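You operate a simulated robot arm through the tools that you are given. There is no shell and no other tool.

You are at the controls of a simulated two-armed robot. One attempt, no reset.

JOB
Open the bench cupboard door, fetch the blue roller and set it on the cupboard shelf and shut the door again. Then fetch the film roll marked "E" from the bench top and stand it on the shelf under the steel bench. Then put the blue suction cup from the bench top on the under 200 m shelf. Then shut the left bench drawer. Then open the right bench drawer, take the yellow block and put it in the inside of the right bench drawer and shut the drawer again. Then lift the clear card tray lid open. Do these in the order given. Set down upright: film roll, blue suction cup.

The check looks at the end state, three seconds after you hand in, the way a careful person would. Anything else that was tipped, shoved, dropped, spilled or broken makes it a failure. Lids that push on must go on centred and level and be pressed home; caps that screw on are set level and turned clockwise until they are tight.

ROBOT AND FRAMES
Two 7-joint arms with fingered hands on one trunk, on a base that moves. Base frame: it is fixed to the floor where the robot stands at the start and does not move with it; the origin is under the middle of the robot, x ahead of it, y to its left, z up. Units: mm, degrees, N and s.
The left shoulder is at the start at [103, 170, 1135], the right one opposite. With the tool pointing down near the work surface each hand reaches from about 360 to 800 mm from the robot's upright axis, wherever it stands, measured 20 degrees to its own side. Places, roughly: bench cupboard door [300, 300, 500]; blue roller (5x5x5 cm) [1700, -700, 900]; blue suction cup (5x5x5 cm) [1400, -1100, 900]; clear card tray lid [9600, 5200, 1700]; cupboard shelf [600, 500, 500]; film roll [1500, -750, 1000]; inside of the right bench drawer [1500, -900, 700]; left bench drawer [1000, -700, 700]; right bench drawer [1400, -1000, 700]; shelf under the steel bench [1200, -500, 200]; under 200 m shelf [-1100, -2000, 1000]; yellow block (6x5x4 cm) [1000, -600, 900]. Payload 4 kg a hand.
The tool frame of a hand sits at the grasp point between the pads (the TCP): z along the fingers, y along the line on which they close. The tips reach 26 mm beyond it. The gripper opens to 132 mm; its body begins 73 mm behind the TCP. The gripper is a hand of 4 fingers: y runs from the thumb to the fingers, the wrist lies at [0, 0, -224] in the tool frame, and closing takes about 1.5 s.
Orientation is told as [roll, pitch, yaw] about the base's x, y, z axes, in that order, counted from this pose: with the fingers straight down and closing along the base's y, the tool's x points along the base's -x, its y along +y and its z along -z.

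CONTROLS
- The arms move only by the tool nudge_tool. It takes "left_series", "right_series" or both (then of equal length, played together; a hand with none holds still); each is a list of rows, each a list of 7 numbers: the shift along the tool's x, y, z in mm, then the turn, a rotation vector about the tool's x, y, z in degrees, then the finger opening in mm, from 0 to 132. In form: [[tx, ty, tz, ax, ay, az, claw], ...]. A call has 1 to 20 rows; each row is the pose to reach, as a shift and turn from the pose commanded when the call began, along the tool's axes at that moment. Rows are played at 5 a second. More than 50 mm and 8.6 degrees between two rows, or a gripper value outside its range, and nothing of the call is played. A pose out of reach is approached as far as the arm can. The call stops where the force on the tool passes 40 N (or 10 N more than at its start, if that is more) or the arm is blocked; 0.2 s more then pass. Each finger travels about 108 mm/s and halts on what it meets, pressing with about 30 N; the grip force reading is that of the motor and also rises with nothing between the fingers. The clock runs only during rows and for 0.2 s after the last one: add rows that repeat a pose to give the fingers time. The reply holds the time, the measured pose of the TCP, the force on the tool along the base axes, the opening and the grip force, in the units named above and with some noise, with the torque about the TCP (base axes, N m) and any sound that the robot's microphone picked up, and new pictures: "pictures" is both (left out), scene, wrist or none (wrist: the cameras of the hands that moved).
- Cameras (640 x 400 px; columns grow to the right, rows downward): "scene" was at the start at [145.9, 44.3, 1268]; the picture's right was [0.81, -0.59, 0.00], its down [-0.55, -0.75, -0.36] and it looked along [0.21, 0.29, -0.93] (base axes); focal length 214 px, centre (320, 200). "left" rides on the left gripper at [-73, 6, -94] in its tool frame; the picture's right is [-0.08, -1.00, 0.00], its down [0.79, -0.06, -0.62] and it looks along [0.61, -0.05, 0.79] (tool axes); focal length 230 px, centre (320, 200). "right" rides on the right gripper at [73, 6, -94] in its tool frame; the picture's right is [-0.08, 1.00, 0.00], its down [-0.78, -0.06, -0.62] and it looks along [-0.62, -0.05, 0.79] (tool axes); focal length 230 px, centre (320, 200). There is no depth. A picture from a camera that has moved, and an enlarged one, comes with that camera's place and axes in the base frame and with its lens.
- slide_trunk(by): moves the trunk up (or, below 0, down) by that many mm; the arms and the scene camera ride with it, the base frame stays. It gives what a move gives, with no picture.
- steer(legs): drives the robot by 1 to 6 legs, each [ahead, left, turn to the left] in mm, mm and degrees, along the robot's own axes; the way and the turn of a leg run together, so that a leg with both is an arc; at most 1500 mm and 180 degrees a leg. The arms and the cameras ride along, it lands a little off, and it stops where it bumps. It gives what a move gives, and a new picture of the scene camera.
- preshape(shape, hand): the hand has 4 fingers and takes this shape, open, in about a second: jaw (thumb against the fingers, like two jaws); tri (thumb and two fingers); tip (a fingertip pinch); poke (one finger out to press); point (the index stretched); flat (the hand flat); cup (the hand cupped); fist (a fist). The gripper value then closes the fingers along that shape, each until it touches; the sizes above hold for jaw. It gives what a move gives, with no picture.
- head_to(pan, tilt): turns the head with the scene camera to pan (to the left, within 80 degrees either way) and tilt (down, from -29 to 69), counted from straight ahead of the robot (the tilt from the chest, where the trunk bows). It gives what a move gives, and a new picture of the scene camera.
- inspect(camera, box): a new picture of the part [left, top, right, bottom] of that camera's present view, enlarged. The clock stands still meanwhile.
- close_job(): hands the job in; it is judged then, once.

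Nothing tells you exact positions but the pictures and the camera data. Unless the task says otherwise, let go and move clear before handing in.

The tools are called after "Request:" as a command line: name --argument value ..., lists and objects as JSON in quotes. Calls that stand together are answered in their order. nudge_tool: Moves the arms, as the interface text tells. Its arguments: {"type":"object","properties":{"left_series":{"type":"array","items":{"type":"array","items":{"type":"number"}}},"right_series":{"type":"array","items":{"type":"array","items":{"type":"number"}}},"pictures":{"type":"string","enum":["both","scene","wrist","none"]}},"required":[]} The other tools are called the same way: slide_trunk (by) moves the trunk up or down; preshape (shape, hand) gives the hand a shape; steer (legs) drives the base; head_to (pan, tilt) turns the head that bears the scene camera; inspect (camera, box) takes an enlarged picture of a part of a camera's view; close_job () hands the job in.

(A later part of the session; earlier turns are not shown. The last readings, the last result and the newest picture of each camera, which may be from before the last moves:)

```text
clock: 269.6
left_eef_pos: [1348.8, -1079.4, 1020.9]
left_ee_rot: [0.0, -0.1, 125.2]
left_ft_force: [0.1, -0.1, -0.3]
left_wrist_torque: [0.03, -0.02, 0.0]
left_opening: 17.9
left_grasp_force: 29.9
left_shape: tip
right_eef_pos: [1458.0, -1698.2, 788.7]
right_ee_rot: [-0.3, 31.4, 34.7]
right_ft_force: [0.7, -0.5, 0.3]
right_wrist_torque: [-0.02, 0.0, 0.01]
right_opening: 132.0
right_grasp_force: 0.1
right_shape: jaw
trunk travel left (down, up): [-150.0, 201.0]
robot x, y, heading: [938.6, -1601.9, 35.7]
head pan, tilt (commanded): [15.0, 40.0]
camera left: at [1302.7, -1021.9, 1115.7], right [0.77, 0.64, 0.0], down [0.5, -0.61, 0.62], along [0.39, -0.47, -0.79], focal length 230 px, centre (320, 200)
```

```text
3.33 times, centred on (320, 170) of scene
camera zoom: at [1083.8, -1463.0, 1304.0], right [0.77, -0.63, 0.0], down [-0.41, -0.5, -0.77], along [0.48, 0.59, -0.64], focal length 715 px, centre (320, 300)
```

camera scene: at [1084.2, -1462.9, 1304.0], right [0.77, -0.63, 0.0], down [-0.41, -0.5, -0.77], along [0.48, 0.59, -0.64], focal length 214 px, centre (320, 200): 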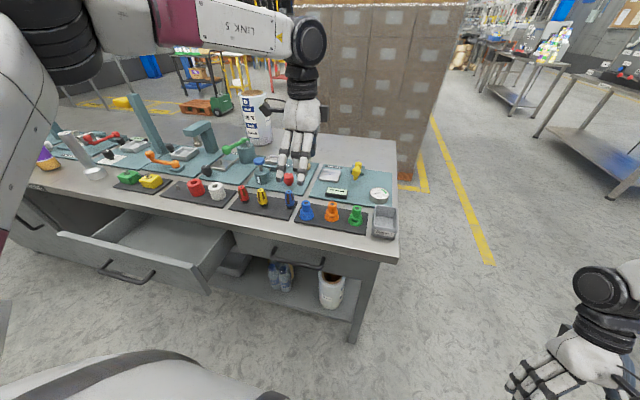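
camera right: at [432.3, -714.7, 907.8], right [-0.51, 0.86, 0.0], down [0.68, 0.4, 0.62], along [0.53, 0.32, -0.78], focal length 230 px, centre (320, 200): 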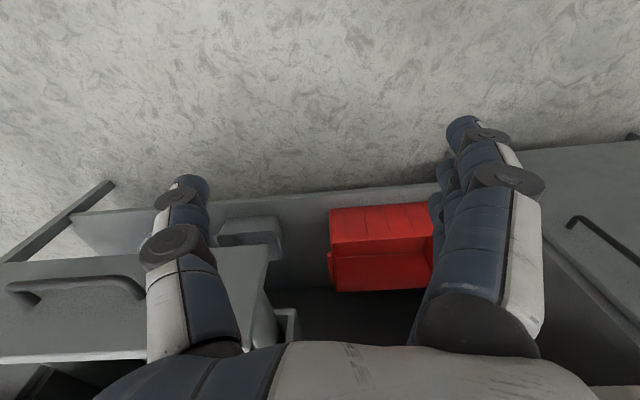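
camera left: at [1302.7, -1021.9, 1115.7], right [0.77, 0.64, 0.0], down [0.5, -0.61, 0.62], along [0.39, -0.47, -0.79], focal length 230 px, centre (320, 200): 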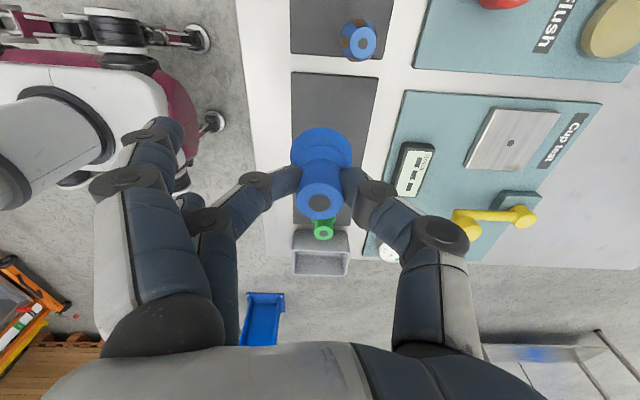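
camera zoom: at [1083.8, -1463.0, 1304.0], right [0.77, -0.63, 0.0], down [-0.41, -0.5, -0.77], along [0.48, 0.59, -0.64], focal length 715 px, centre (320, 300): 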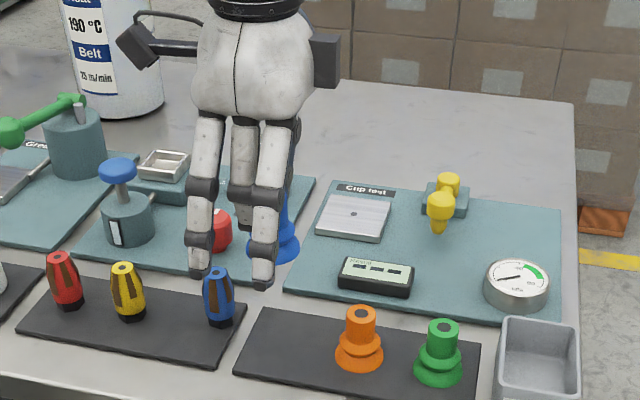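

The cup is held upright. I back off from the bench, turn round to face the blue rack and look at its shelves.

Request:
steer --legs '[[-450, 0, 0], [0, 0, 180], [0, -900, 0]]'

Request:
head_to --pan 0 --tilt 25

```text
clock: 287.4
left_eef_pos: [-353.2, -1606.0, 1020.1]
left_ee_rot: [0.0, -0.1, -57.4]
left_ft_force: [0.0, 0.8, -0.5]
left_wrist_torque: [0.01, 0.0, -0.01]
left_opening: 17.2
left_grasp_force: 29.8
left_shape: tip
right_eef_pos: [-433.4, -982.7, 789.6]
right_ee_rot: [-0.3, 31.4, -148.0]
right_ft_force: [0.6, 0.1, -0.4]
right_wrist_torque: [-0.04, -0.01, 0.01]
right_opening: 131.7
right_grasp_force: 0.0
right_shape: jaw
trunk travel left (down, up): [-150.0, 201.0]
robot x, y, heading: [78.5, -1107.6, -147.2]
head pan, tilt (commanded): [15.0, 40.0]
camera scene: at [-77.0, -1235.7, 1304.1], right [-0.74, 0.67, 0.0], down [0.43, 0.48, -0.77], along [-0.51, -0.57, -0.64], focal length 214 px, centre (320, 200)
```

scene: 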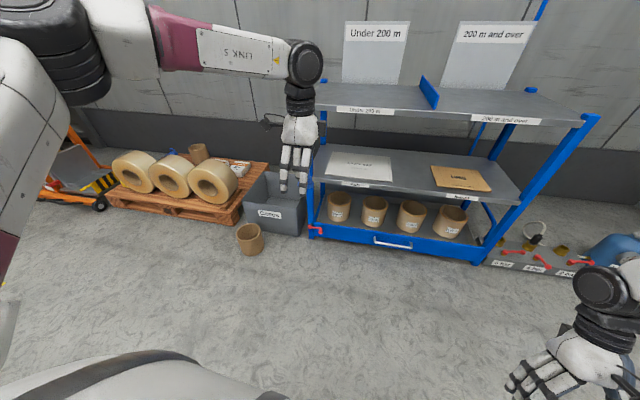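

```text
clock: 288.2
left_eef_pos: [-352.6, -1605.0, 1019.9]
left_ee_rot: [-0.1, -0.2, -57.4]
left_ft_force: [-0.6, 0.7, -0.6]
left_wrist_torque: [-0.03, 0.02, 0.02]
left_opening: 17.6
left_grasp_force: 30.1
left_shape: tip
right_eef_pos: [-433.9, -982.5, 787.4]
right_ee_rot: [-0.4, 31.4, -148.1]
right_ft_force: [-0.1, 0.2, -0.4]
right_wrist_torque: [0.01, 0.01, -0.01]
right_opening: 132.0
right_grasp_force: 0.0
right_shape: jaw
trunk travel left (down, up): [-150.0, 201.0]
robot x, y, heading: [81.8, -1109.8, -147.0]
head pan, tilt (commanded): [0.0, 25.0]
camera scene: at [-97.3, -1222.9, 1327.4], right [-0.55, 0.84, 0.0], down [0.35, 0.23, -0.91], along [-0.76, -0.49, -0.42], focal length 214 px, centre (320, 200)
```

scene: 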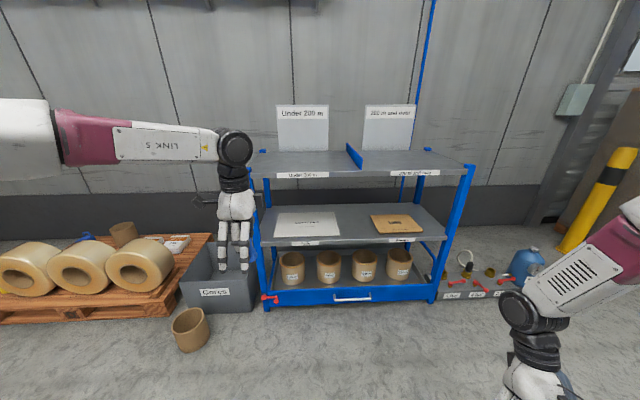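

Request:
inspect --camera "scene" --box '[230, 90, 490, 252]'

Request:
inspect --camera "scene" --box '[230, 180, 490, 342]'

```text
2.46 times, centred on (360, 171) of scene
camera zoom: at [-97.3, -1222.9, 1327.4], right [-0.55, 0.84, 0.0], down [0.35, 0.23, -0.91], along [-0.76, -0.49, -0.42], focal length 528 px, centre (222, 271)
```

zoom: 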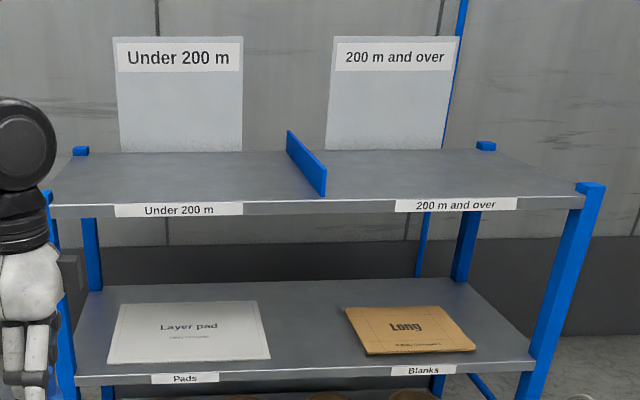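

```text
2.46 times, centred on (360, 261) of scene
camera zoom: at [-97.3, -1222.9, 1327.4], right [-0.55, 0.84, 0.0], down [0.35, 0.23, -0.91], along [-0.76, -0.49, -0.42], focal length 528 px, centre (222, 50)
```

zoom: 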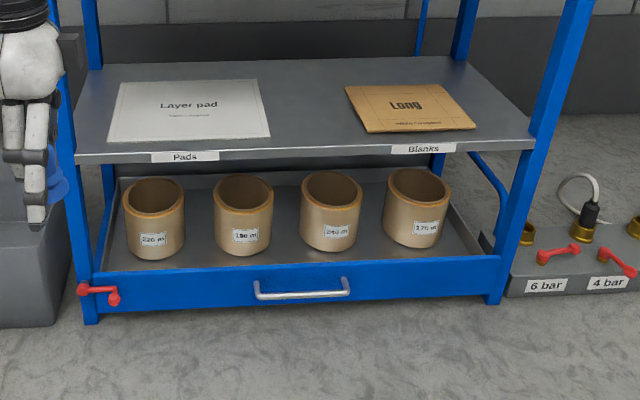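

The "Under 200 m" zone is the left half of the rack's top shelf (surface z≈1005, front edge about 1250 mm ahead). I raise the trunk so the cup clears the shelf, square up and approach.

Request:
slide_trunk --by 150

Request:
steer --legs '[[0, 0, 3.1], [0, -158, 0], [500, 0, 0]]'

```text
clock: 289.9
left_eef_pos: [-353.5, -1605.6, 1169.3]
left_ee_rot: [0.0, -0.1, -57.4]
left_ft_force: [0.1, 0.1, -0.9]
left_wrist_torque: [0.01, 0.0, 0.02]
left_opening: 17.4
left_grasp_force: 29.7
left_shape: tip
right_eef_pos: [-433.2, -983.6, 938.7]
right_ee_rot: [-0.3, 31.4, -148.1]
right_ft_force: [0.2, -0.1, 0.0]
right_wrist_torque: [-0.01, 0.03, -0.03]
right_opening: 132.0
right_grasp_force: 0.0
right_shape: jaw
trunk travel left (down, up): [-300.0, 51.0]
robot x, y, heading: [80.3, -1107.4, -146.8]
head pan, tilt (commanded): [0.0, 25.0]
```

```text
clock: 294.9
left_eef_pos: [-838.5, -1796.3, 1170.2]
left_ee_rot: [0.0, -0.1, -54.9]
left_ft_force: [-0.3, -1.1, -0.7]
left_wrist_torque: [0.0, -0.01, -0.03]
left_opening: 17.7
left_grasp_force: 30.2
left_shape: tip
right_eef_pos: [-943.7, -1177.3, 938.6]
right_ee_rot: [-0.3, 31.4, -145.7]
right_ft_force: [-0.2, 0.1, 0.2]
right_wrist_torque: [0.0, -0.01, 0.02]
right_opening: 131.9
right_grasp_force: 0.0
right_shape: jaw
trunk travel left (down, up): [-300.0, 51.0]
robot x, y, heading: [-425.6, -1282.9, -144.6]
head pan, tilt (commanded): [0.0, 25.0]
camera scene: at [-537.7, -1359.4, 1481.7], right [-0.58, 0.81, 0.0], down [0.34, 0.25, -0.91], along [-0.74, -0.53, -0.42], focal length 214 px, centre (320, 200)
```

scene: 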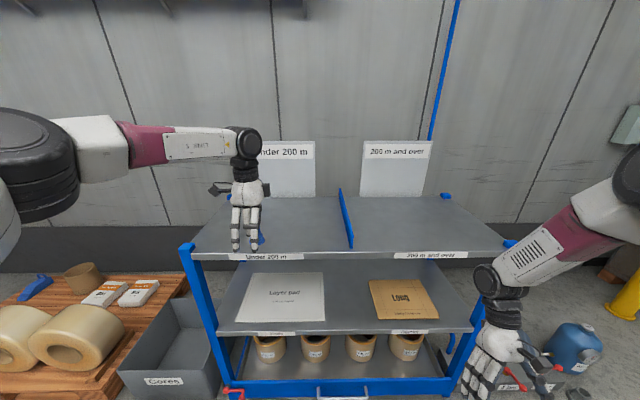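

Request:
steer --legs '[[170, 0, 0.7]]'

Request:
inspect --camera "left" --box '[0, 0, 640, 400]'

```text
clock: 296.4
left_eef_pos: [-963.8, -1897.1, 1170.4]
left_ee_rot: [0.0, -0.2, -54.3]
left_ft_force: [-0.4, -0.4, 0.0]
left_wrist_torque: [0.05, -0.01, 0.03]
left_opening: 17.6
left_grasp_force: 30.5
left_shape: tip
right_eef_pos: [-1078.3, -1278.1, 938.4]
right_ee_rot: [-0.3, 31.5, -145.0]
right_ft_force: [0.4, 0.2, 0.0]
right_wrist_torque: [-0.01, 0.03, 0.0]
right_opening: 131.9
right_grasp_force: 0.0
right_shape: jaw
trunk travel left (down, up): [-300.0, 51.0]
robot x, y, heading: [-557.5, -1374.1, -143.8]
head pan, tilt (commanded): [0.0, 25.0]
camera scene: at [-668.9, -1456.2, 1481.7], right [-0.59, 0.81, 0.0], down [0.34, 0.25, -0.91], along [-0.73, -0.53, -0.42], focal length 214 px, centre (320, 200)
```

scene: 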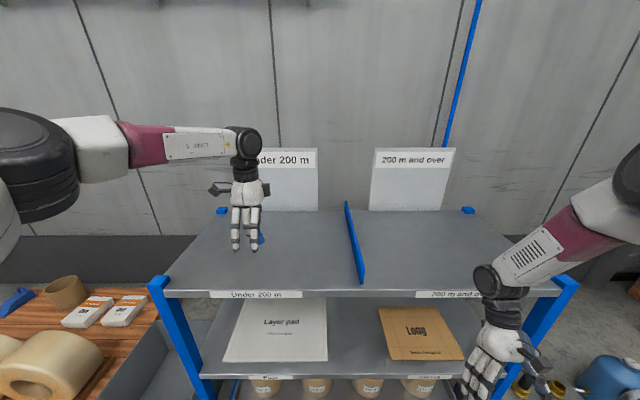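

```text
1.00 times, centred on (320, 200) of left (not enlarged: the box is as wide or as high as the picture)
camera zoom: at [-915.2, -1951.3, 1265.2], right [-0.76, -0.65, 0.0], down [-0.51, 0.6, 0.62], along [-0.4, 0.47, -0.79], focal length 230 px, centre (320, 200)
```

zoom: 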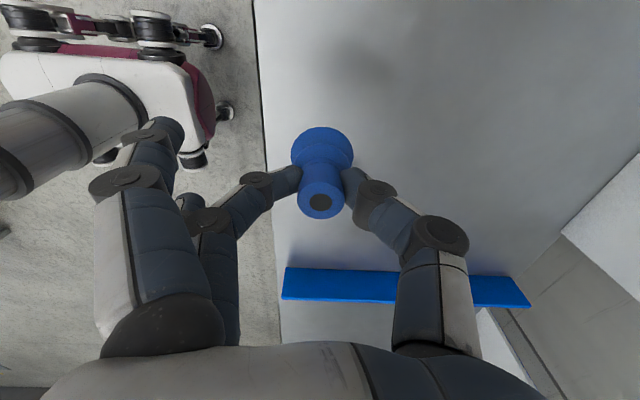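

Request:
nudge_tool --left_series '[[0, -30, 0, 0, 0, 0, 0], [0, -60, 0, 0, 0, 0, 0], [0, -90, 0, 0, 0, 0, 0], [0, -90, 35, 0, 0, 0, 0], [0, -90, 70, 0, 0, 0, 0], [0, -90, 95, 0, 0, 0, 0], [0, -90, 95, 0, 0, 0, 0]]' --pictures "both"

```text
clock: 298.0
left_eef_pos: [-1020.3, -1947.1, 1074.6]
left_ee_rot: [-0.1, -0.2, -54.3]
left_ft_force: [0.2, 0.3, 0.3]
left_wrist_torque: [-0.04, 0.03, 0.02]
left_opening: 17.3
left_grasp_force: 29.6
left_shape: tip
left hand out of reach, approached as far as the arm can: row 3, 4, 5, 6, 7
right_eef_pos: [-1076.1, -1276.8, 937.8]
right_ee_rot: [-0.3, 31.4, -144.9]
right_ft_force: [0.2, 0.3, 0.1]
right_wrist_torque: [0.02, 0.01, -0.02]
right_opening: 132.0
right_grasp_force: 0.0
right_shape: jaw
trunk travel left (down, up): [-300.0, 51.0]
robot x, y, heading: [-557.9, -1373.8, -143.9]
head pan, tilt (commanded): [0.0, 25.0]
camera scene: at [-667.8, -1454.8, 1481.9], right [-0.59, 0.81, 0.0], down [0.34, 0.25, -0.91], along [-0.73, -0.53, -0.42], focal length 214 px, centre (320, 200)
camera left: at [-973.2, -2000.3, 1169.9], right [-0.76, -0.65, 0.0], down [-0.51, 0.6, 0.61], along [-0.4, 0.47, -0.79], focal length 230 px, centre (320, 200)
```

scene: 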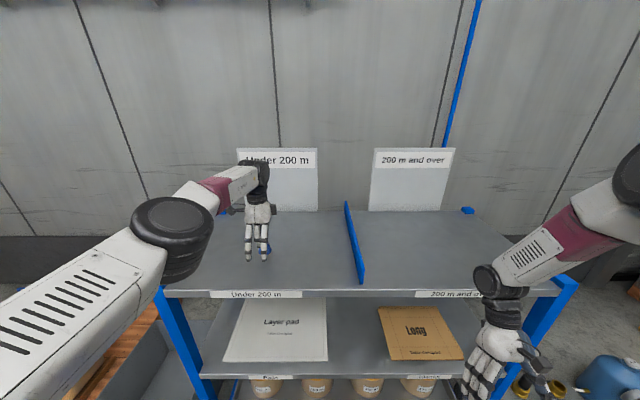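
left: 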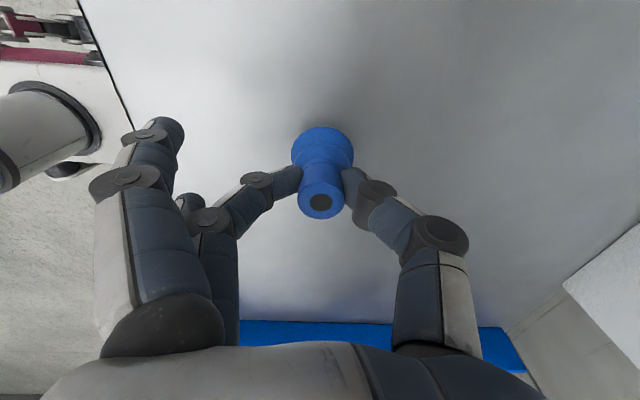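

Request:
nudge_tool --left_series '[[0, 0, 8, 0, 0, 0, 0], [0, 0, 16, 0, 0, 0, 0], [0, 0, 16, 0, 0, 0, 0]]' --pictures "none"

Request:
nudge_tool --left_series '[[0, 0, 4, 0, 0, 0, 0], [0, 0, 7, 0, 0, 0, 0], [0, 0, 7, 0, 0, 0, 0]]' --pictures "none"

```text
clock: 298.8
left_eef_pos: [-1020.7, -1944.2, 1059.7]
left_ee_rot: [-0.1, -0.1, -54.2]
left_ft_force: [0.8, 0.1, -0.2]
left_wrist_torque: [-0.01, 0.0, 0.01]
left_opening: 17.5
left_grasp_force: 30.4
left_shape: tip
right_eef_pos: [-1076.0, -1277.8, 938.1]
right_ee_rot: [-0.3, 31.4, -145.0]
right_ft_force: [-0.2, -0.7, -0.9]
right_wrist_torque: [0.01, -0.01, -0.01]
right_opening: 131.9
right_grasp_force: 0.2
right_shape: jaw
trunk travel left (down, up): [-300.0, 51.0]
robot x, y, heading: [-559.1, -1379.4, -143.9]
head pan, tilt (commanded): [0.0, 25.0]
```

```text
clock: 299.6
left_eef_pos: [-1020.6, -1942.8, 1051.2]
left_ee_rot: [0.0, -0.1, -54.2]
left_ft_force: [-0.4, -0.4, -0.9]
left_wrist_torque: [-0.01, -0.01, 0.0]
left_opening: 17.4
left_grasp_force: 30.3
left_shape: tip
right_eef_pos: [-1076.9, -1278.8, 939.1]
right_ee_rot: [-0.3, 31.5, -144.9]
right_ft_force: [0.5, 0.5, -0.9]
right_wrist_torque: [0.01, 0.05, 0.01]
right_opening: 131.8
right_grasp_force: 0.0
right_shape: jaw
trunk travel left (down, up): [-300.0, 51.0]
robot x, y, heading: [-557.8, -1375.7, -143.7]
head pan, tilt (commanded): [0.0, 25.0]
```

Request:
nudge_tool --left_series '[[0, 0, 3, 0, 0, 0, 0], [0, 0, 5, 0, 0, 0, 0], [0, 0, 5, 0, 0, 0, 0]]' --pictures "none"

Request:
nudge_tool --left_series '[[0, 0, 3, 0, 0, 0, 0], [0, 0, 5, 0, 0, 0, 0], [0, 0, 5, 0, 0, 0, 0]]' --pictures "none"

Request:
nudge_tool --left_series '[[0, 0, 3, 0, 0, 0, 0], [0, 0, 5, 0, 0, 0, 0], [0, 0, 5, 0, 0, 0, 0]]' --pictures "wrist"

```text
clock: 300.4
left_eef_pos: [-1020.7, -1943.3, 1049.6]
left_ee_rot: [-0.2, -0.2, -54.2]
left_ft_force: [-2.7, -1.9, 13.8]
left_wrist_torque: [-0.04, 0.08, 0.02]
left_opening: 17.7
left_grasp_force: 30.2
left_shape: tip
right_eef_pos: [-1075.9, -1278.3, 938.8]
right_ee_rot: [-0.4, 31.5, -144.9]
right_ft_force: [-0.2, -0.1, -0.7]
right_wrist_torque: [-0.02, -0.02, 0.02]
right_opening: 131.6
right_grasp_force: 0.0
right_shape: jaw
trunk travel left (down, up): [-300.0, 51.0]
robot x, y, heading: [-552.9, -1375.4, -144.0]
head pan, tilt (commanded): [0.0, 25.0]
```

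```text
clock: 301.2
left_eef_pos: [-1020.8, -1944.8, 1047.5]
left_ee_rot: [-0.4, -0.2, -54.2]
left_ft_force: [-1.5, -4.8, 37.0]
left_wrist_torque: [-0.16, 0.12, 0.05]
left_opening: 21.1
left_grasp_force: 29.6
left_shape: tip
right_eef_pos: [-1074.9, -1277.3, 940.9]
right_ee_rot: [-0.3, 31.3, -144.9]
right_ft_force: [0.2, -0.9, 0.1]
right_wrist_torque: [0.0, -0.01, 0.0]
right_opening: 132.0
right_grasp_force: 0.0
right_shape: jaw
trunk travel left (down, up): [-300.0, 51.0]
robot x, y, heading: [-557.0, -1376.0, -143.7]
head pan, tilt (commanded): [0.0, 25.0]
```

```text
clock: 301.8
left_eef_pos: [-1022.3, -1944.4, 1045.8]
left_ee_rot: [-0.9, -0.2, -54.1]
left_ft_force: [5.7, 2.1, 24.3]
left_wrist_torque: [0.07, -0.14, 0.03]
left_opening: 21.7
left_grasp_force: 30.2
left_shape: tip
right_eef_pos: [-1075.8, -1278.0, 939.2]
right_ee_rot: [-0.3, 31.3, -145.0]
right_ft_force: [0.2, -0.8, 0.1]
right_wrist_torque: [-0.01, -0.04, 0.02]
right_opening: 132.1
right_grasp_force: 0.1
right_shape: jaw
trunk travel left (down, up): [-300.0, 51.0]
robot x, y, heading: [-557.3, -1373.6, -143.6]
head pan, tilt (commanded): [0.0, 25.0]
stopped in row 2 (left hand): the force on the tool passed its limit at 48 N (the readings are from after the stop); the commanded pose is now the measured one
camera left: at [-973.1, -1999.1, 1142.7], right [-0.76, -0.65, 0.01], down [-0.5, 0.61, 0.62], along [-0.41, 0.46, -0.79], focal length 230 px, centre (320, 200)
```

left: 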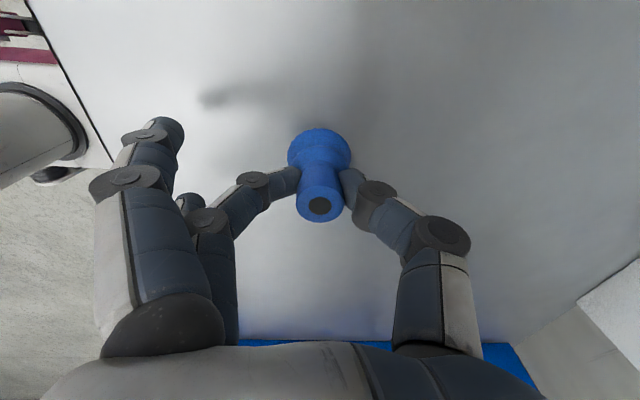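

Request:
nudge_tool --left_series '[[0, 0, -2, 0.4, 0, 0, 0], [0, 0, -3, 0.7, 0, 0, 0], [0, 0, -3, 0.7, 0, 0, 0]]' --pictures "none"

```text
clock: 302.6
left_eef_pos: [-1021.7, -1944.8, 1048.3]
left_ee_rot: [-1.2, -0.1, -54.1]
left_ft_force: [3.2, -3.0, 20.6]
left_wrist_torque: [-0.01, -0.09, 0.03]
left_opening: 21.5
left_grasp_force: 29.9
left_shape: tip
right_eef_pos: [-1074.6, -1277.6, 938.7]
right_ee_rot: [-0.3, 31.3, -144.9]
right_ft_force: [0.2, -0.2, -0.9]
right_wrist_torque: [-0.01, -0.02, 0.03]
right_opening: 131.7
right_grasp_force: 0.0
right_shape: jaw
trunk travel left (down, up): [-300.0, 51.0]
robot x, y, heading: [-557.0, -1374.2, -143.5]
head pan, tilt (commanded): [0.0, 25.0]
```

Request:
nudge_tool --left_series '[[0, 0, -2, -0.7, 0, 0, 0], [0, 0, -4, -0.7, 0, 0, 0], [0, 0, -4, -0.7, 0, 0, 0]]' --pictures "none"

```text
clock: 303.4
left_eef_pos: [-1022.8, -1944.4, 1049.4]
left_ee_rot: [-0.4, -0.1, -54.2]
left_ft_force: [1.2, -0.9, 2.4]
left_wrist_torque: [0.02, -0.06, -0.03]
left_opening: 21.0
left_grasp_force: 30.0
left_shape: tip
right_eef_pos: [-1076.6, -1278.3, 938.7]
right_ee_rot: [-0.3, 31.4, -144.8]
right_ft_force: [-0.2, 0.6, 0.0]
right_wrist_torque: [0.04, 0.03, -0.02]
right_opening: 131.8
right_grasp_force: 0.0
right_shape: jaw
trunk travel left (down, up): [-300.0, 51.0]
robot x, y, heading: [-555.0, -1376.6, -143.8]
head pan, tilt (commanded): [0.0, 25.0]
```

Contact force is nearly zero now; I open the pinch slowly.

Request:
nudge_tool --left_series '[[0, 0, 0, 0, 0, 0, 24], [0, 0, 0, 0, 0, 0, 30], [0, 0, 0, 0, 0, 0, 38], [0, 0, 0, 0, 0, 0, 46], [0, 0, 0, 0, 0, 0, 55], [0, 0, 0, 0, 0, 0, 60], [0, 0, 0, 0, 0, 0, 60]]' --pictures "wrist"

```text
clock: 304.9
left_eef_pos: [-1022.8, -1945.2, 1049.5]
left_ee_rot: [-0.5, -0.1, -54.1]
left_ft_force: [0.4, -0.5, -0.2]
left_wrist_torque: [0.03, 0.01, -0.04]
left_opening: 59.6
left_grasp_force: 0.1
left_shape: tip
right_eef_pos: [-1076.4, -1278.9, 938.4]
right_ee_rot: [-0.3, 31.4, -144.9]
right_ft_force: [-0.6, 0.2, -0.2]
right_wrist_torque: [0.02, 0.0, 0.0]
right_opening: 132.2
right_grasp_force: 0.0
right_shape: jaw
trunk travel left (down, up): [-300.0, 51.0]
robot x, y, heading: [-556.9, -1374.0, -143.9]
head pan, tilt (commanded): [0.0, 25.0]
camera left: at [-974.3, -1999.0, 1145.4], right [-0.76, -0.65, 0.01], down [-0.51, 0.6, 0.62], along [-0.4, 0.47, -0.79], focal length 230 px, centre (320, 200)
```

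left: 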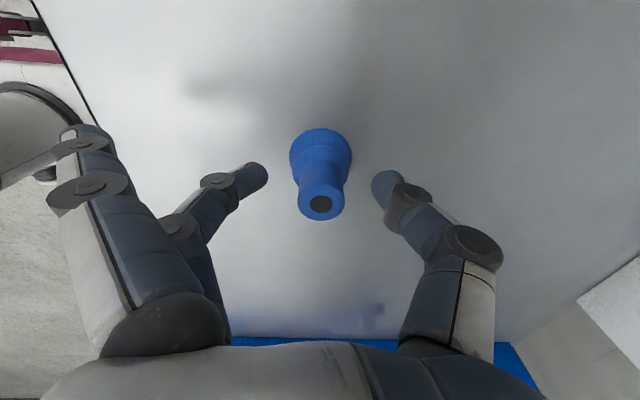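

Request:
nudge_tool --left_series '[[0, 0, -15, 0, 0, 0, 60], [0, 0, -40, 0, 0, 0, 60], [0, 0, -80, 0, 0, 0, 60], [0, 0, -120, 0, 0, 0, 60], [0, 0, -120, 0, 0, 0, 60]]' --pictures "none"

Request:
steer --legs '[[-500, 0, 0]]'

Request:
inspect --camera "scene" --box '[200, 120, 460, 282]'

```text
clock: 306.1
left_eef_pos: [-1016.8, -1941.3, 1167.1]
left_ee_rot: [-0.4, -0.1, -54.1]
left_ft_force: [0.1, 0.0, 0.4]
left_wrist_torque: [0.01, -0.01, 0.0]
left_opening: 59.2
left_grasp_force: 0.0
left_shape: tip
left hand out of reach, approached as far as the arm can: row 4, 5
right_eef_pos: [-1076.7, -1277.8, 939.1]
right_ee_rot: [-0.3, 31.5, -144.9]
right_ft_force: [0.3, 0.6, 0.4]
right_wrist_torque: [-0.03, -0.01, -0.01]
right_opening: 132.2
right_grasp_force: 0.0
right_shape: jaw
trunk travel left (down, up): [-300.0, 51.0]
robot x, y, heading: [-556.7, -1375.1, -143.7]
head pan, tilt (commanded): [0.0, 25.0]
```

```text
clock: 309.1
left_eef_pos: [-604.9, -1642.5, 1166.6]
left_ee_rot: [-0.5, -0.2, -53.8]
left_ft_force: [0.1, -0.3, -0.1]
left_wrist_torque: [-0.02, 0.03, 0.0]
left_opening: 59.6
left_grasp_force: 0.2
left_shape: tip
right_eef_pos: [-666.1, -980.5, 938.9]
right_ee_rot: [-0.2, 31.4, -144.6]
right_ft_force: [0.4, 0.0, 0.1]
right_wrist_torque: [-0.02, 0.02, 0.01]
right_opening: 132.0
right_grasp_force: 0.0
right_shape: jaw
trunk travel left (down, up): [-300.0, 51.0]
robot x, y, heading: [-151.3, -1076.5, -143.6]
head pan, tilt (commanded): [0.0, 25.0]
camera scene: at [-257.7, -1154.8, 1481.8], right [-0.59, 0.8, 0.0], down [0.34, 0.25, -0.91], along [-0.73, -0.54, -0.42], focal length 214 px, centre (320, 200)
```

scene: 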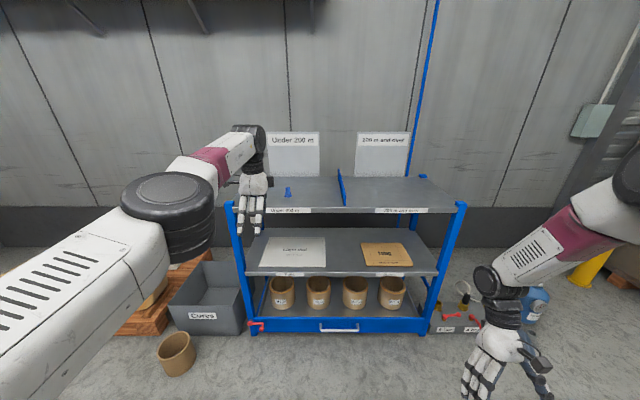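

```text
2.46 times, centred on (330, 201) of scene
camera zoom: at [-257.7, -1154.8, 1481.8], right [-0.59, 0.8, 0.0], down [0.34, 0.25, -0.91], along [-0.73, -0.54, -0.42], focal length 528 px, centre (295, 198)
```

zoom: 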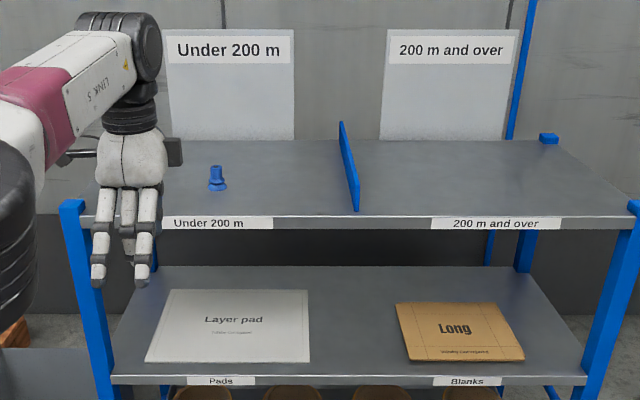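

The suction cup stands upright in the "Under 200 m" zone. I return to the bench, where I first want to put the displaced blue clip back in its row.

Request:
steer --legs '[[0, 0, 179.7], [0, -1010, 0]]'

Request:
slide_trunk --by -150

Request:
nudge_tool --left_series '[[0, 30, 0, 0, 0, 0, 60], [0, 60, 0, 0, 0, 0, 60], [0, 60, 0, 0, 0, 0, 60]]' --pictures "scene"

```text
clock: 325.4
left_eef_pos: [867.7, -1487.9, 1168.1]
left_ee_rot: [-0.5, 0.0, 117.7]
left_ft_force: [-0.3, 0.4, -0.6]
left_wrist_torque: [-0.03, 0.01, -0.01]
left_opening: 59.8
left_grasp_force: 0.1
left_shape: tip
right_eef_pos: [832.2, -2151.2, 938.8]
right_ee_rot: [-0.3, 31.4, 26.9]
right_ft_force: [0.0, 0.2, 0.1]
right_wrist_torque: [-0.02, -0.03, -0.01]
right_opening: 131.9
right_grasp_force: 0.1
right_shape: jaw
trunk travel left (down, up): [-300.0, 51.0]
robot x, y, heading: [331.4, -1982.3, 27.9]
head pan, tilt (commanded): [0.0, 25.0]
camera scene: at [446.7, -1920.1, 1481.8], right [0.47, -0.88, 0.0], down [-0.37, -0.2, -0.91], along [0.8, 0.43, -0.42], focal length 214 px, centre (320, 200)
```

scene: 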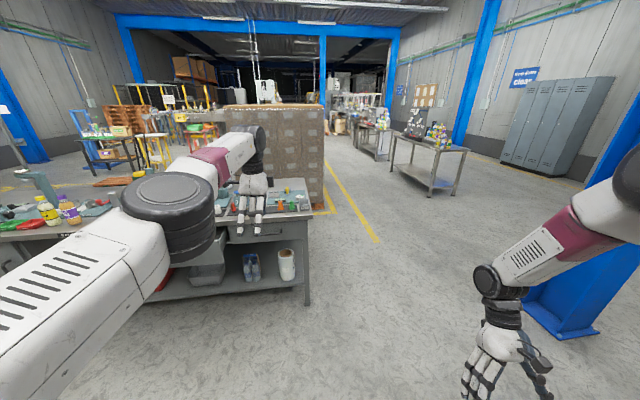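

```text
clock: 327.2
left_eef_pos: [881.3, -1482.7, 892.9]
left_ee_rot: [10.7, -0.2, 117.6]
left_ft_force: [-0.4, -0.8, 1.1]
left_wrist_torque: [0.0, 0.0, 0.03]
left_opening: 59.4
left_grasp_force: 0.0
left_shape: tip
right_eef_pos: [832.1, -2153.2, 789.2]
right_ee_rot: [-0.3, 31.3, 26.9]
right_ft_force: [0.6, -0.4, -0.6]
right_wrist_torque: [-0.01, -0.05, -0.01]
right_opening: 131.8
right_grasp_force: 0.1
right_shape: jaw
trunk travel left (down, up): [-150.0, 201.0]
robot x, y, heading: [332.5, -1981.0, 27.8]
head pan, tilt (commanded): [0.0, 25.0]
```

```text
clock: 328.0
left_eef_pos: [881.3, -1481.4, 892.5]
left_ee_rot: [10.7, -0.1, 117.7]
left_ft_force: [0.2, 0.2, 0.3]
left_wrist_torque: [-0.01, -0.03, -0.02]
left_opening: 59.3
left_grasp_force: 0.0
left_shape: tip
left hand out of reach, approached as far as the arm can: row 1, 2, 3
right_eef_pos: [832.6, -2153.6, 787.7]
right_ee_rot: [-0.3, 31.5, 27.0]
right_ft_force: [-0.2, -0.4, 0.8]
right_wrist_torque: [-0.04, -0.02, -0.02]
right_opening: 131.8
right_grasp_force: 0.2
right_shape: jaw
trunk travel left (down, up): [-150.0, 201.0]
robot x, y, heading: [332.2, -1983.1, 27.9]
head pan, tilt (commanded): [0.0, 25.0]
camera scene: at [512.5, -1885.0, 1327.5], right [0.47, -0.88, 0.0], down [-0.37, -0.2, -0.91], along [0.8, 0.43, -0.42], focal length 214 px, centre (320, 200)
```

scene: 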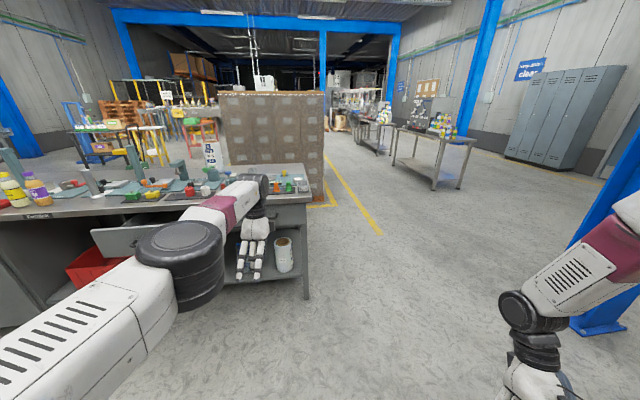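

Request:
steer --legs '[[0, 0, 8.2]]'

Request:
nudge_tool --left_series '[[0, 20, -30, 3, 0, 0, 60], [0, 40, -65, 6, 0, 0, 60], [0, 60, -100, 9, 0, 0, 60], [0, 80, -135, 10.7, 0, 0, 60], [0, 80, -165, 10.7, 0, 0, 60], [0, 80, -165, 10.7, 0, 0, 60]]' --pictures "none"

```text
clock: 329.0
left_eef_pos: [804.3, -1407.5, 892.6]
left_ee_rot: [10.7, -0.1, 125.8]
left_ft_force: [0.1, 1.2, -1.2]
left_wrist_torque: [-0.02, -0.02, -0.02]
left_opening: 59.6
left_grasp_force: 0.1
left_shape: tip
right_eef_pos: [852.5, -2078.5, 787.5]
right_ee_rot: [-0.4, 31.4, 35.0]
right_ft_force: [0.3, -0.7, -0.2]
right_wrist_torque: [-0.01, 0.07, 0.01]
right_opening: 132.0
right_grasp_force: 0.1
right_shape: jaw
trunk travel left (down, up): [-150.0, 201.0]
robot x, y, heading: [334.5, -1981.8, 36.5]
head pan, tilt (commanded): [0.0, 25.0]
camera scene: at [496.4, -1859.4, 1327.5], right [0.59, -0.81, 0.0], down [-0.34, -0.25, -0.91], along [0.73, 0.53, -0.42], focal length 214 px, centre (320, 200)
```

scene: 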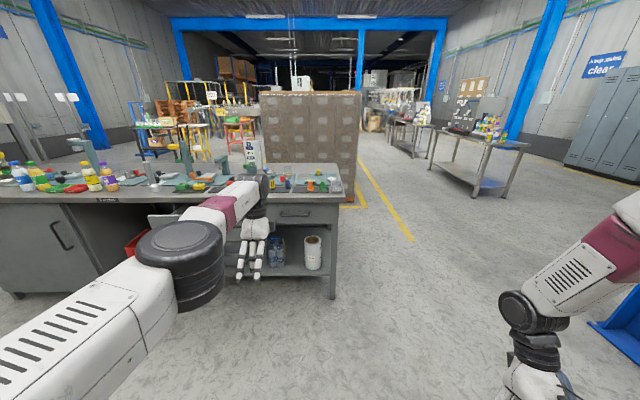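

```text
clock: 330.6
left_eef_pos: [769.2, -1373.5, 1086.0]
left_ee_rot: [0.3, 3.7, 140.0]
left_ft_force: [2.0, -0.6, -0.2]
left_wrist_torque: [0.05, 0.1, 0.01]
left_opening: 59.8
left_grasp_force: 0.1
left_shape: tip
left hand out of reach, approached as far as the arm can: row 1, 2, 3, 4, 5
right_eef_pos: [854.2, -2081.4, 786.7]
right_ee_rot: [0.0, 31.4, 35.4]
right_ft_force: [0.0, -0.3, -0.6]
right_wrist_torque: [0.01, 0.05, -0.06]
right_opening: 131.8
right_grasp_force: 0.0
right_shape: jaw
trunk travel left (down, up): [-150.0, 201.0]
robot x, y, heading: [331.2, -1982.8, 36.2]
head pan, tilt (commanded): [0.0, 25.0]
stopped in row 6 (left hand): the arm was blocked; the commanded pose is now the measured one
```

Request:
head_to --pan 20 --tilt 30

```text
clock: 331.4
left_eef_pos: [763.2, -1368.5, 1084.9]
left_ee_rot: [0.3, 4.0, 140.1]
left_ft_force: [0.3, 0.4, 0.3]
left_wrist_torque: [0.02, -0.01, 0.02]
left_opening: 59.9
left_grasp_force: 0.1
left_shape: tip
right_eef_pos: [851.9, -2078.1, 788.7]
right_ee_rot: [-0.3, 31.4, 35.1]
right_ft_force: [0.4, -0.7, -0.2]
right_wrist_torque: [0.0, -0.02, 0.03]
right_opening: 131.7
right_grasp_force: 0.1
right_shape: jaw
trunk travel left (down, up): [-150.0, 201.0]
robot x, y, heading: [333.5, -1983.2, 36.1]
head pan, tilt (commanded): [20.0, 30.0]
camera scene: at [472.7, -1838.9, 1319.5], right [0.83, -0.56, 0.0], down [-0.28, -0.42, -0.87], along [0.48, 0.72, -0.5], focal length 214 px, centre (320, 200)
```

scene: 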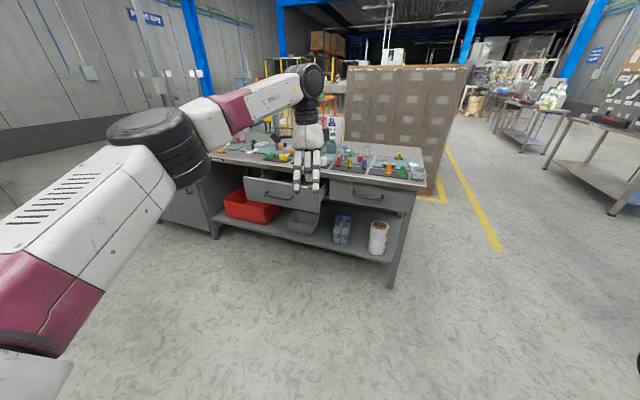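

Request:
nudge_tool --left_series '[[15, 15, 0, 0, -2, 5, 60], [30, 30, 0, 0, -3, 10, 60], [45, 45, 0, 0, -4, 14, 60], [55, 55, 0, 0, -4, 14, 60], [55, 55, 0, 0, -4, 14, 60]]' --pictures "none"

```text
clock: 332.6
left_eef_pos: [771.4, -1444.6, 1089.7]
left_ee_rot: [-0.2, 0.0, 126.1]
left_ft_force: [0.2, -0.1, -0.6]
left_wrist_torque: [0.0, 0.02, 0.01]
left_opening: 59.7
left_grasp_force: 0.0
left_shape: tip
right_eef_pos: [851.2, -2078.1, 787.8]
right_ee_rot: [-0.3, 31.5, 35.2]
right_ft_force: [-0.2, 0.7, -0.5]
right_wrist_torque: [-0.03, 0.04, -0.01]
right_opening: 132.0
right_grasp_force: 0.0
right_shape: jaw
trunk travel left (down, up): [-150.0, 201.0]
robot x, y, heading: [334.9, -1982.9, 36.3]
head pan, tilt (commanded): [20.0, 30.0]
```

Request:
steer --legs '[[690, 0, 0]]'

Request:
inspect --camera "left" --box '[0, 0, 640, 400]'

Request:
inspect --camera "scene" --box '[220, 110, 440, 247]'

```text
clock: 336.4
left_eef_pos: [1309.8, -1023.6, 1090.7]
left_ee_rot: [-0.2, 0.0, 127.4]
left_ft_force: [-0.3, 0.5, -0.8]
left_wrist_torque: [-0.03, 0.02, -0.03]
left_opening: 59.6
left_grasp_force: 0.1
left_shape: tip
right_eef_pos: [1403.8, -1654.4, 788.5]
right_ee_rot: [-0.2, 31.4, 36.3]
right_ft_force: [0.2, -0.4, 0.6]
right_wrist_torque: [0.01, 0.03, 0.01]
right_opening: 132.0
right_grasp_force: 0.1
right_shape: jaw
trunk travel left (down, up): [-150.0, 201.0]
robot x, y, heading: [881.1, -1569.8, 37.5]
head pan, tilt (commanded): [20.0, 30.0]
camera scene: at [1019.2, -1423.2, 1319.4], right [0.84, -0.54, 0.0], down [-0.27, -0.42, -0.87], along [0.47, 0.73, -0.5], focal length 214 px, centre (320, 200)
```

scene: 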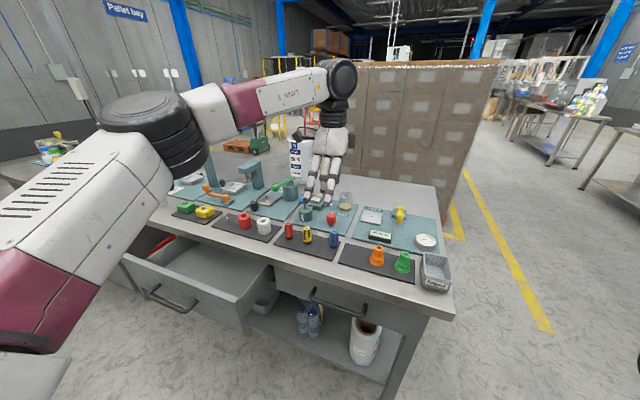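

```text
1.00 times, centred on (320, 200) of left (not enlarged: the box is as wide or as high as the picture)
camera zoom: at [1262.0, -968.4, 1185.2], right [0.74, 0.67, 0.0], down [0.52, -0.59, 0.62], along [0.41, -0.46, -0.79], focal length 230 px, centre (320, 200)
```

zoom: 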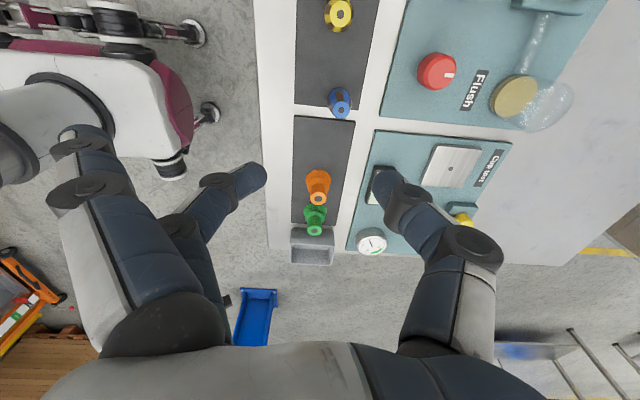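

```text
2.91 times, centred on (330, 178) of scene
camera zoom: at [1019.2, -1423.2, 1319.4], right [0.84, -0.54, 0.0], down [-0.27, -0.42, -0.87], along [0.47, 0.73, -0.5], focal length 624 px, centre (291, 262)
```

zoom: 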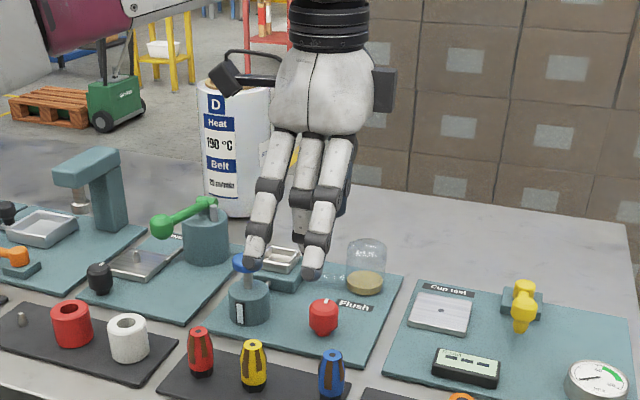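

Request:
nudge_tool --left_series '[[0, -10, 35, 0, 0, 1.3, 60], [0, -20, 70, 0, 0, 1.3, 60], [0, -20, 100, 0, 0, 1.3, 60], [0, -20, 100, 0, 0, 1.3, 60]]' --pictures "wrist"

```text
clock: 337.4
left_eef_pos: [1327.5, -1011.6, 990.1]
left_ee_rot: [-0.2, -0.1, 126.0]
left_ft_force: [0.1, 0.2, 1.3]
left_wrist_torque: [0.03, -0.03, 0.0]
left_opening: 59.6
left_grasp_force: 0.0
left_shape: tip
right_eef_pos: [1402.5, -1656.1, 790.3]
right_ee_rot: [-0.3, 31.5, 36.3]
right_ft_force: [0.1, -0.3, 0.4]
right_wrist_torque: [0.01, 0.0, -0.03]
right_opening: 131.9
right_grasp_force: 0.0
right_shape: jaw
trunk travel left (down, up): [-150.0, 201.0]
robot x, y, heading: [884.0, -1567.0, 37.7]
head pan, tilt (commanded): [20.0, 30.0]
camera left: at [1280.0, -954.7, 1085.6], right [0.76, 0.65, 0.0], down [0.51, -0.6, 0.62], along [0.4, -0.47, -0.79], focal length 230 px, centre (320, 200)
```

left: 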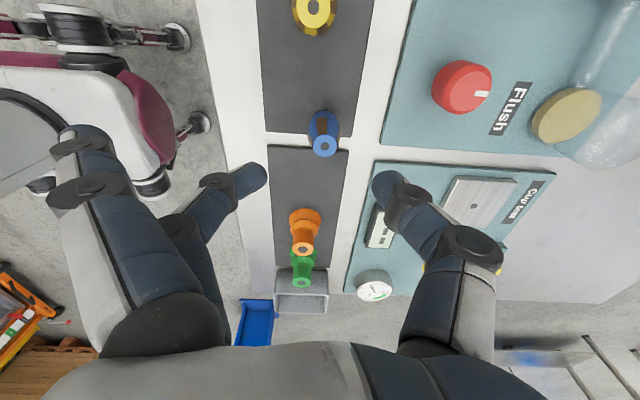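

Request:
nudge_tool --left_series '[[3, -2, 20, 0, 0, 0, 50], [3, -2, 40, 0, 0, 0, 50], [3, -2, 60, 0, 0, 0, 50], [3, -2, 78, 0, 0, 0, 50], [3, -2, 78, 0, 0, 0, 50]]' --pictures "wrist"

Request:
inspect --camera "scene" --box '[240, 170, 400, 270]'

```text
clock: 338.6
left_eef_pos: [1329.6, -1012.5, 913.9]
left_ee_rot: [-0.2, 0.0, 126.1]
left_ft_force: [-0.1, 1.1, -0.8]
left_wrist_torque: [0.01, 0.0, -0.01]
left_opening: 50.8
left_grasp_force: 0.1
left_shape: tip
right_eef_pos: [1403.6, -1654.7, 789.2]
right_ee_rot: [-0.3, 31.4, 36.4]
right_ft_force: [0.3, 0.8, 0.4]
right_wrist_torque: [0.02, 0.02, -0.01]
right_opening: 132.0
right_grasp_force: 0.1
right_shape: jaw
trunk travel left (down, up): [-150.0, 201.0]
robot x, y, heading: [882.2, -1568.3, 37.5]
head pan, tilt (commanded): [20.0, 30.0]
camera left: at [1282.6, -956.7, 1008.6], right [0.76, 0.65, 0.0], down [0.51, -0.6, 0.62], along [0.4, -0.47, -0.79], focal length 230 px, centre (320, 200)
```

left: 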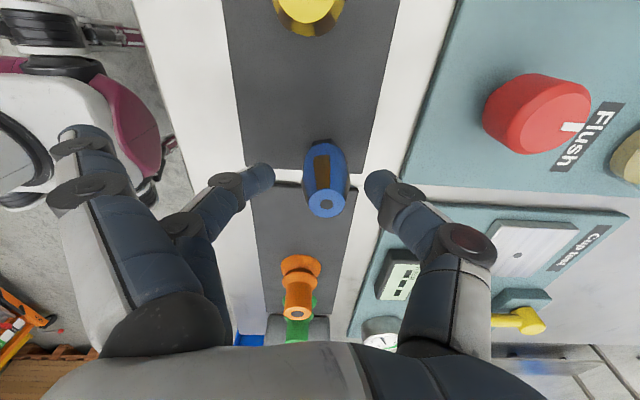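

```text
4.00 times, centred on (320, 220) of scene
camera zoom: at [1018.8, -1423.5, 1319.6], right [0.84, -0.54, 0.0], down [-0.27, -0.42, -0.87], along [0.47, 0.73, -0.5], focal length 858 px, centre (320, 120)
```

zoom: 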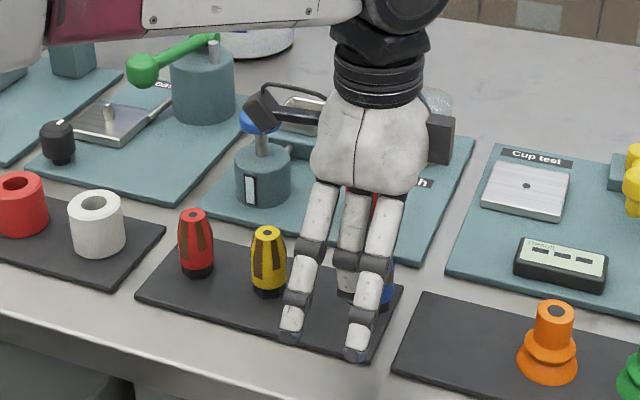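

Request:
nudge_tool --left_series '[[0, 0, 0, 0, 0, 0, 38], [0, 0, 0, 0, 0, 0, 30], [0, 0, 0, 0, 0, 0, 22], [0, 0, 0, 0, 0, 0, 12], [0, 0, 0, 0, 0, 0, 0], [0, 0, 0, 0, 0, 0, 0]]' --pictures "wrist"

```text
clock: 340.0
left_eef_pos: [1330.3, -1013.1, 913.0]
left_ee_rot: [-0.2, 0.0, 126.1]
left_ft_force: [0.8, 0.5, 1.7]
left_wrist_torque: [0.05, 0.0, 0.02]
left_opening: 19.7
left_grasp_force: 30.5
left_shape: tip
right_eef_pos: [1401.8, -1654.2, 788.4]
right_ee_rot: [-0.3, 31.5, 36.4]
right_ft_force: [-0.4, -0.2, -0.9]
right_wrist_torque: [0.0, 0.0, 0.03]
right_opening: 132.1
right_grasp_force: 0.0
right_shape: jaw
trunk travel left (down, up): [-150.0, 201.0]
robot x, y, heading: [883.3, -1570.0, 37.5]
head pan, tilt (commanded): [20.0, 30.0]
camera left: at [1282.6, -956.7, 1008.9], right [0.76, 0.65, 0.0], down [0.51, -0.6, 0.62], along [0.4, -0.47, -0.79], focal length 230 px, centre (320, 200)
```

left: 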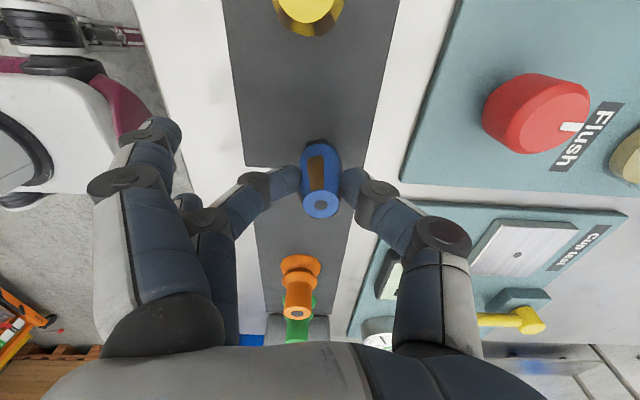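

Request:
nudge_tool --left_series '[[0, 0, -5, 0, 0, 0, 0], [0, 0, -10, 0, 0, 0, 0], [-6, 5, -10, 0, 0, 0, 0], [-12, 10, -10, 0, 0, 0, 0], [-17, 15, -10, 0, 0, 0, 0], [-17, 15, -10, 0, 0, 0, 0]]' --pictures "wrist"

Request:
inspect --camera "scene" --box '[240, 170, 400, 270]'

```text
clock: 341.4
left_eef_pos: [1306.4, -1007.1, 922.3]
left_ee_rot: [-0.2, 0.0, 126.1]
left_ft_force: [0.7, -0.6, -0.7]
left_wrist_torque: [-0.04, 0.02, 0.03]
left_opening: 19.9
left_grasp_force: 30.3
left_shape: tip
right_eef_pos: [1403.0, -1655.1, 788.0]
right_ee_rot: [-0.3, 31.4, 36.5]
right_ft_force: [-0.4, 0.2, 0.3]
right_wrist_torque: [-0.05, 0.02, -0.02]
right_opening: 131.7
right_grasp_force: 0.1
right_shape: jaw
trunk travel left (down, up): [-150.0, 201.0]
robot x, y, heading: [880.7, -1570.1, 37.5]
head pan, tilt (commanded): [20.0, 30.0]
camera left: at [1259.7, -951.2, 1017.9], right [0.76, 0.65, 0.0], down [0.51, -0.6, 0.62], along [0.4, -0.47, -0.79], focal length 230 px, centre (320, 200)
```

left: 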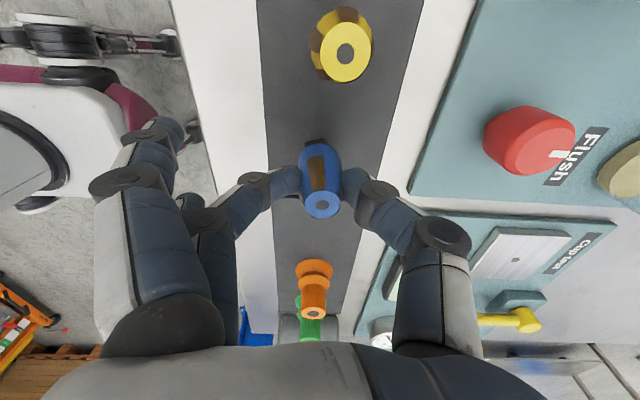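

```text
4.00 times, centred on (320, 220) of scene
camera zoom: at [1019.1, -1423.4, 1319.4], right [0.84, -0.54, 0.0], down [-0.27, -0.42, -0.87], along [0.47, 0.73, -0.5], focal length 858 px, centre (320, 120)
```

zoom: 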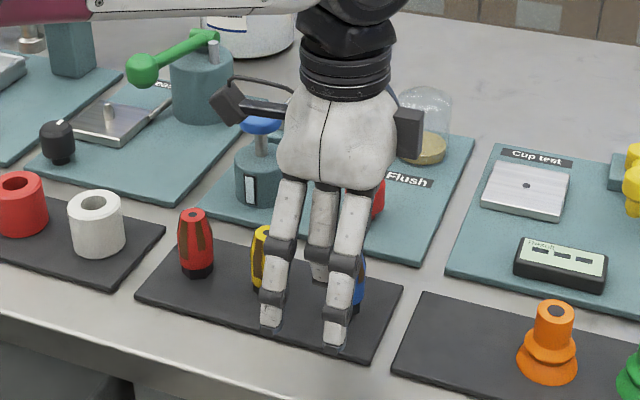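

Request:
nudge_tool --left_series '[[0, 0, 4, 0, 0, 0, 0], [0, 0, 8.5, 0, 0, 0, 0], [0, 0, 8.5, 0, 0, 0, 0]]' --pictures "none"

```text
clock: 342.2
left_eef_pos: [1307.4, -1006.8, 914.3]
left_ee_rot: [-0.1, 0.0, 126.1]
left_ft_force: [0.1, 0.2, -0.6]
left_wrist_torque: [0.03, -0.01, 0.02]
left_opening: 19.9
left_grasp_force: 30.0
left_shape: tip
right_eef_pos: [1403.5, -1655.4, 787.7]
right_ee_rot: [-0.4, 31.4, 36.4]
right_ft_force: [0.7, -0.3, -1.1]
right_wrist_torque: [0.01, 0.02, -0.05]
right_opening: 131.6
right_grasp_force: 0.0
right_shape: jaw
trunk travel left (down, up): [-150.0, 201.0]
robot x, y, heading: [880.3, -1571.5, 37.5]
head pan, tilt (commanded): [20.0, 30.0]
```

Request:
nudge_tool --left_series '[[0, 0, 1.2, 0, 0, 0, 0], [0, 0, 1.2, 0, 0, 0, 24], [0, 0, 1.2, 0, 0, 0, 30], [0, 0, 1.2, 0, 0, 0, 40], [0, 0, 1.2, 0, 0, 0, 50], [0, 0, 1.2, 0, 0, 0, 50]]' --pictures "wrist"

```text
clock: 343.6
left_eef_pos: [1306.9, -1007.0, 912.1]
left_ee_rot: [-0.2, 0.0, 126.0]
left_ft_force: [0.6, 0.3, 0.3]
left_wrist_torque: [-0.01, 0.03, 0.01]
left_opening: 49.3
left_grasp_force: 0.0
left_shape: tip
right_eef_pos: [1402.1, -1655.9, 788.4]
right_ee_rot: [-0.3, 31.4, 36.4]
right_ft_force: [-0.1, 0.3, 0.5]
right_wrist_torque: [-0.01, 0.01, 0.02]
right_opening: 131.7
right_grasp_force: 0.1
right_shape: jaw
trunk travel left (down, up): [-150.0, 201.0]
robot x, y, heading: [882.2, -1573.9, 37.4]
head pan, tilt (commanded): [20.0, 30.0]
camera left: at [1260.5, -951.3, 1007.7], right [0.76, 0.65, 0.0], down [0.51, -0.6, 0.62], along [0.4, -0.47, -0.79], focal length 230 px, centre (320, 200)
```

left: 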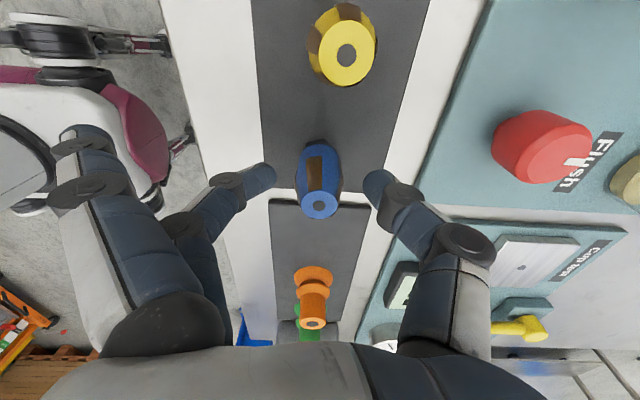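

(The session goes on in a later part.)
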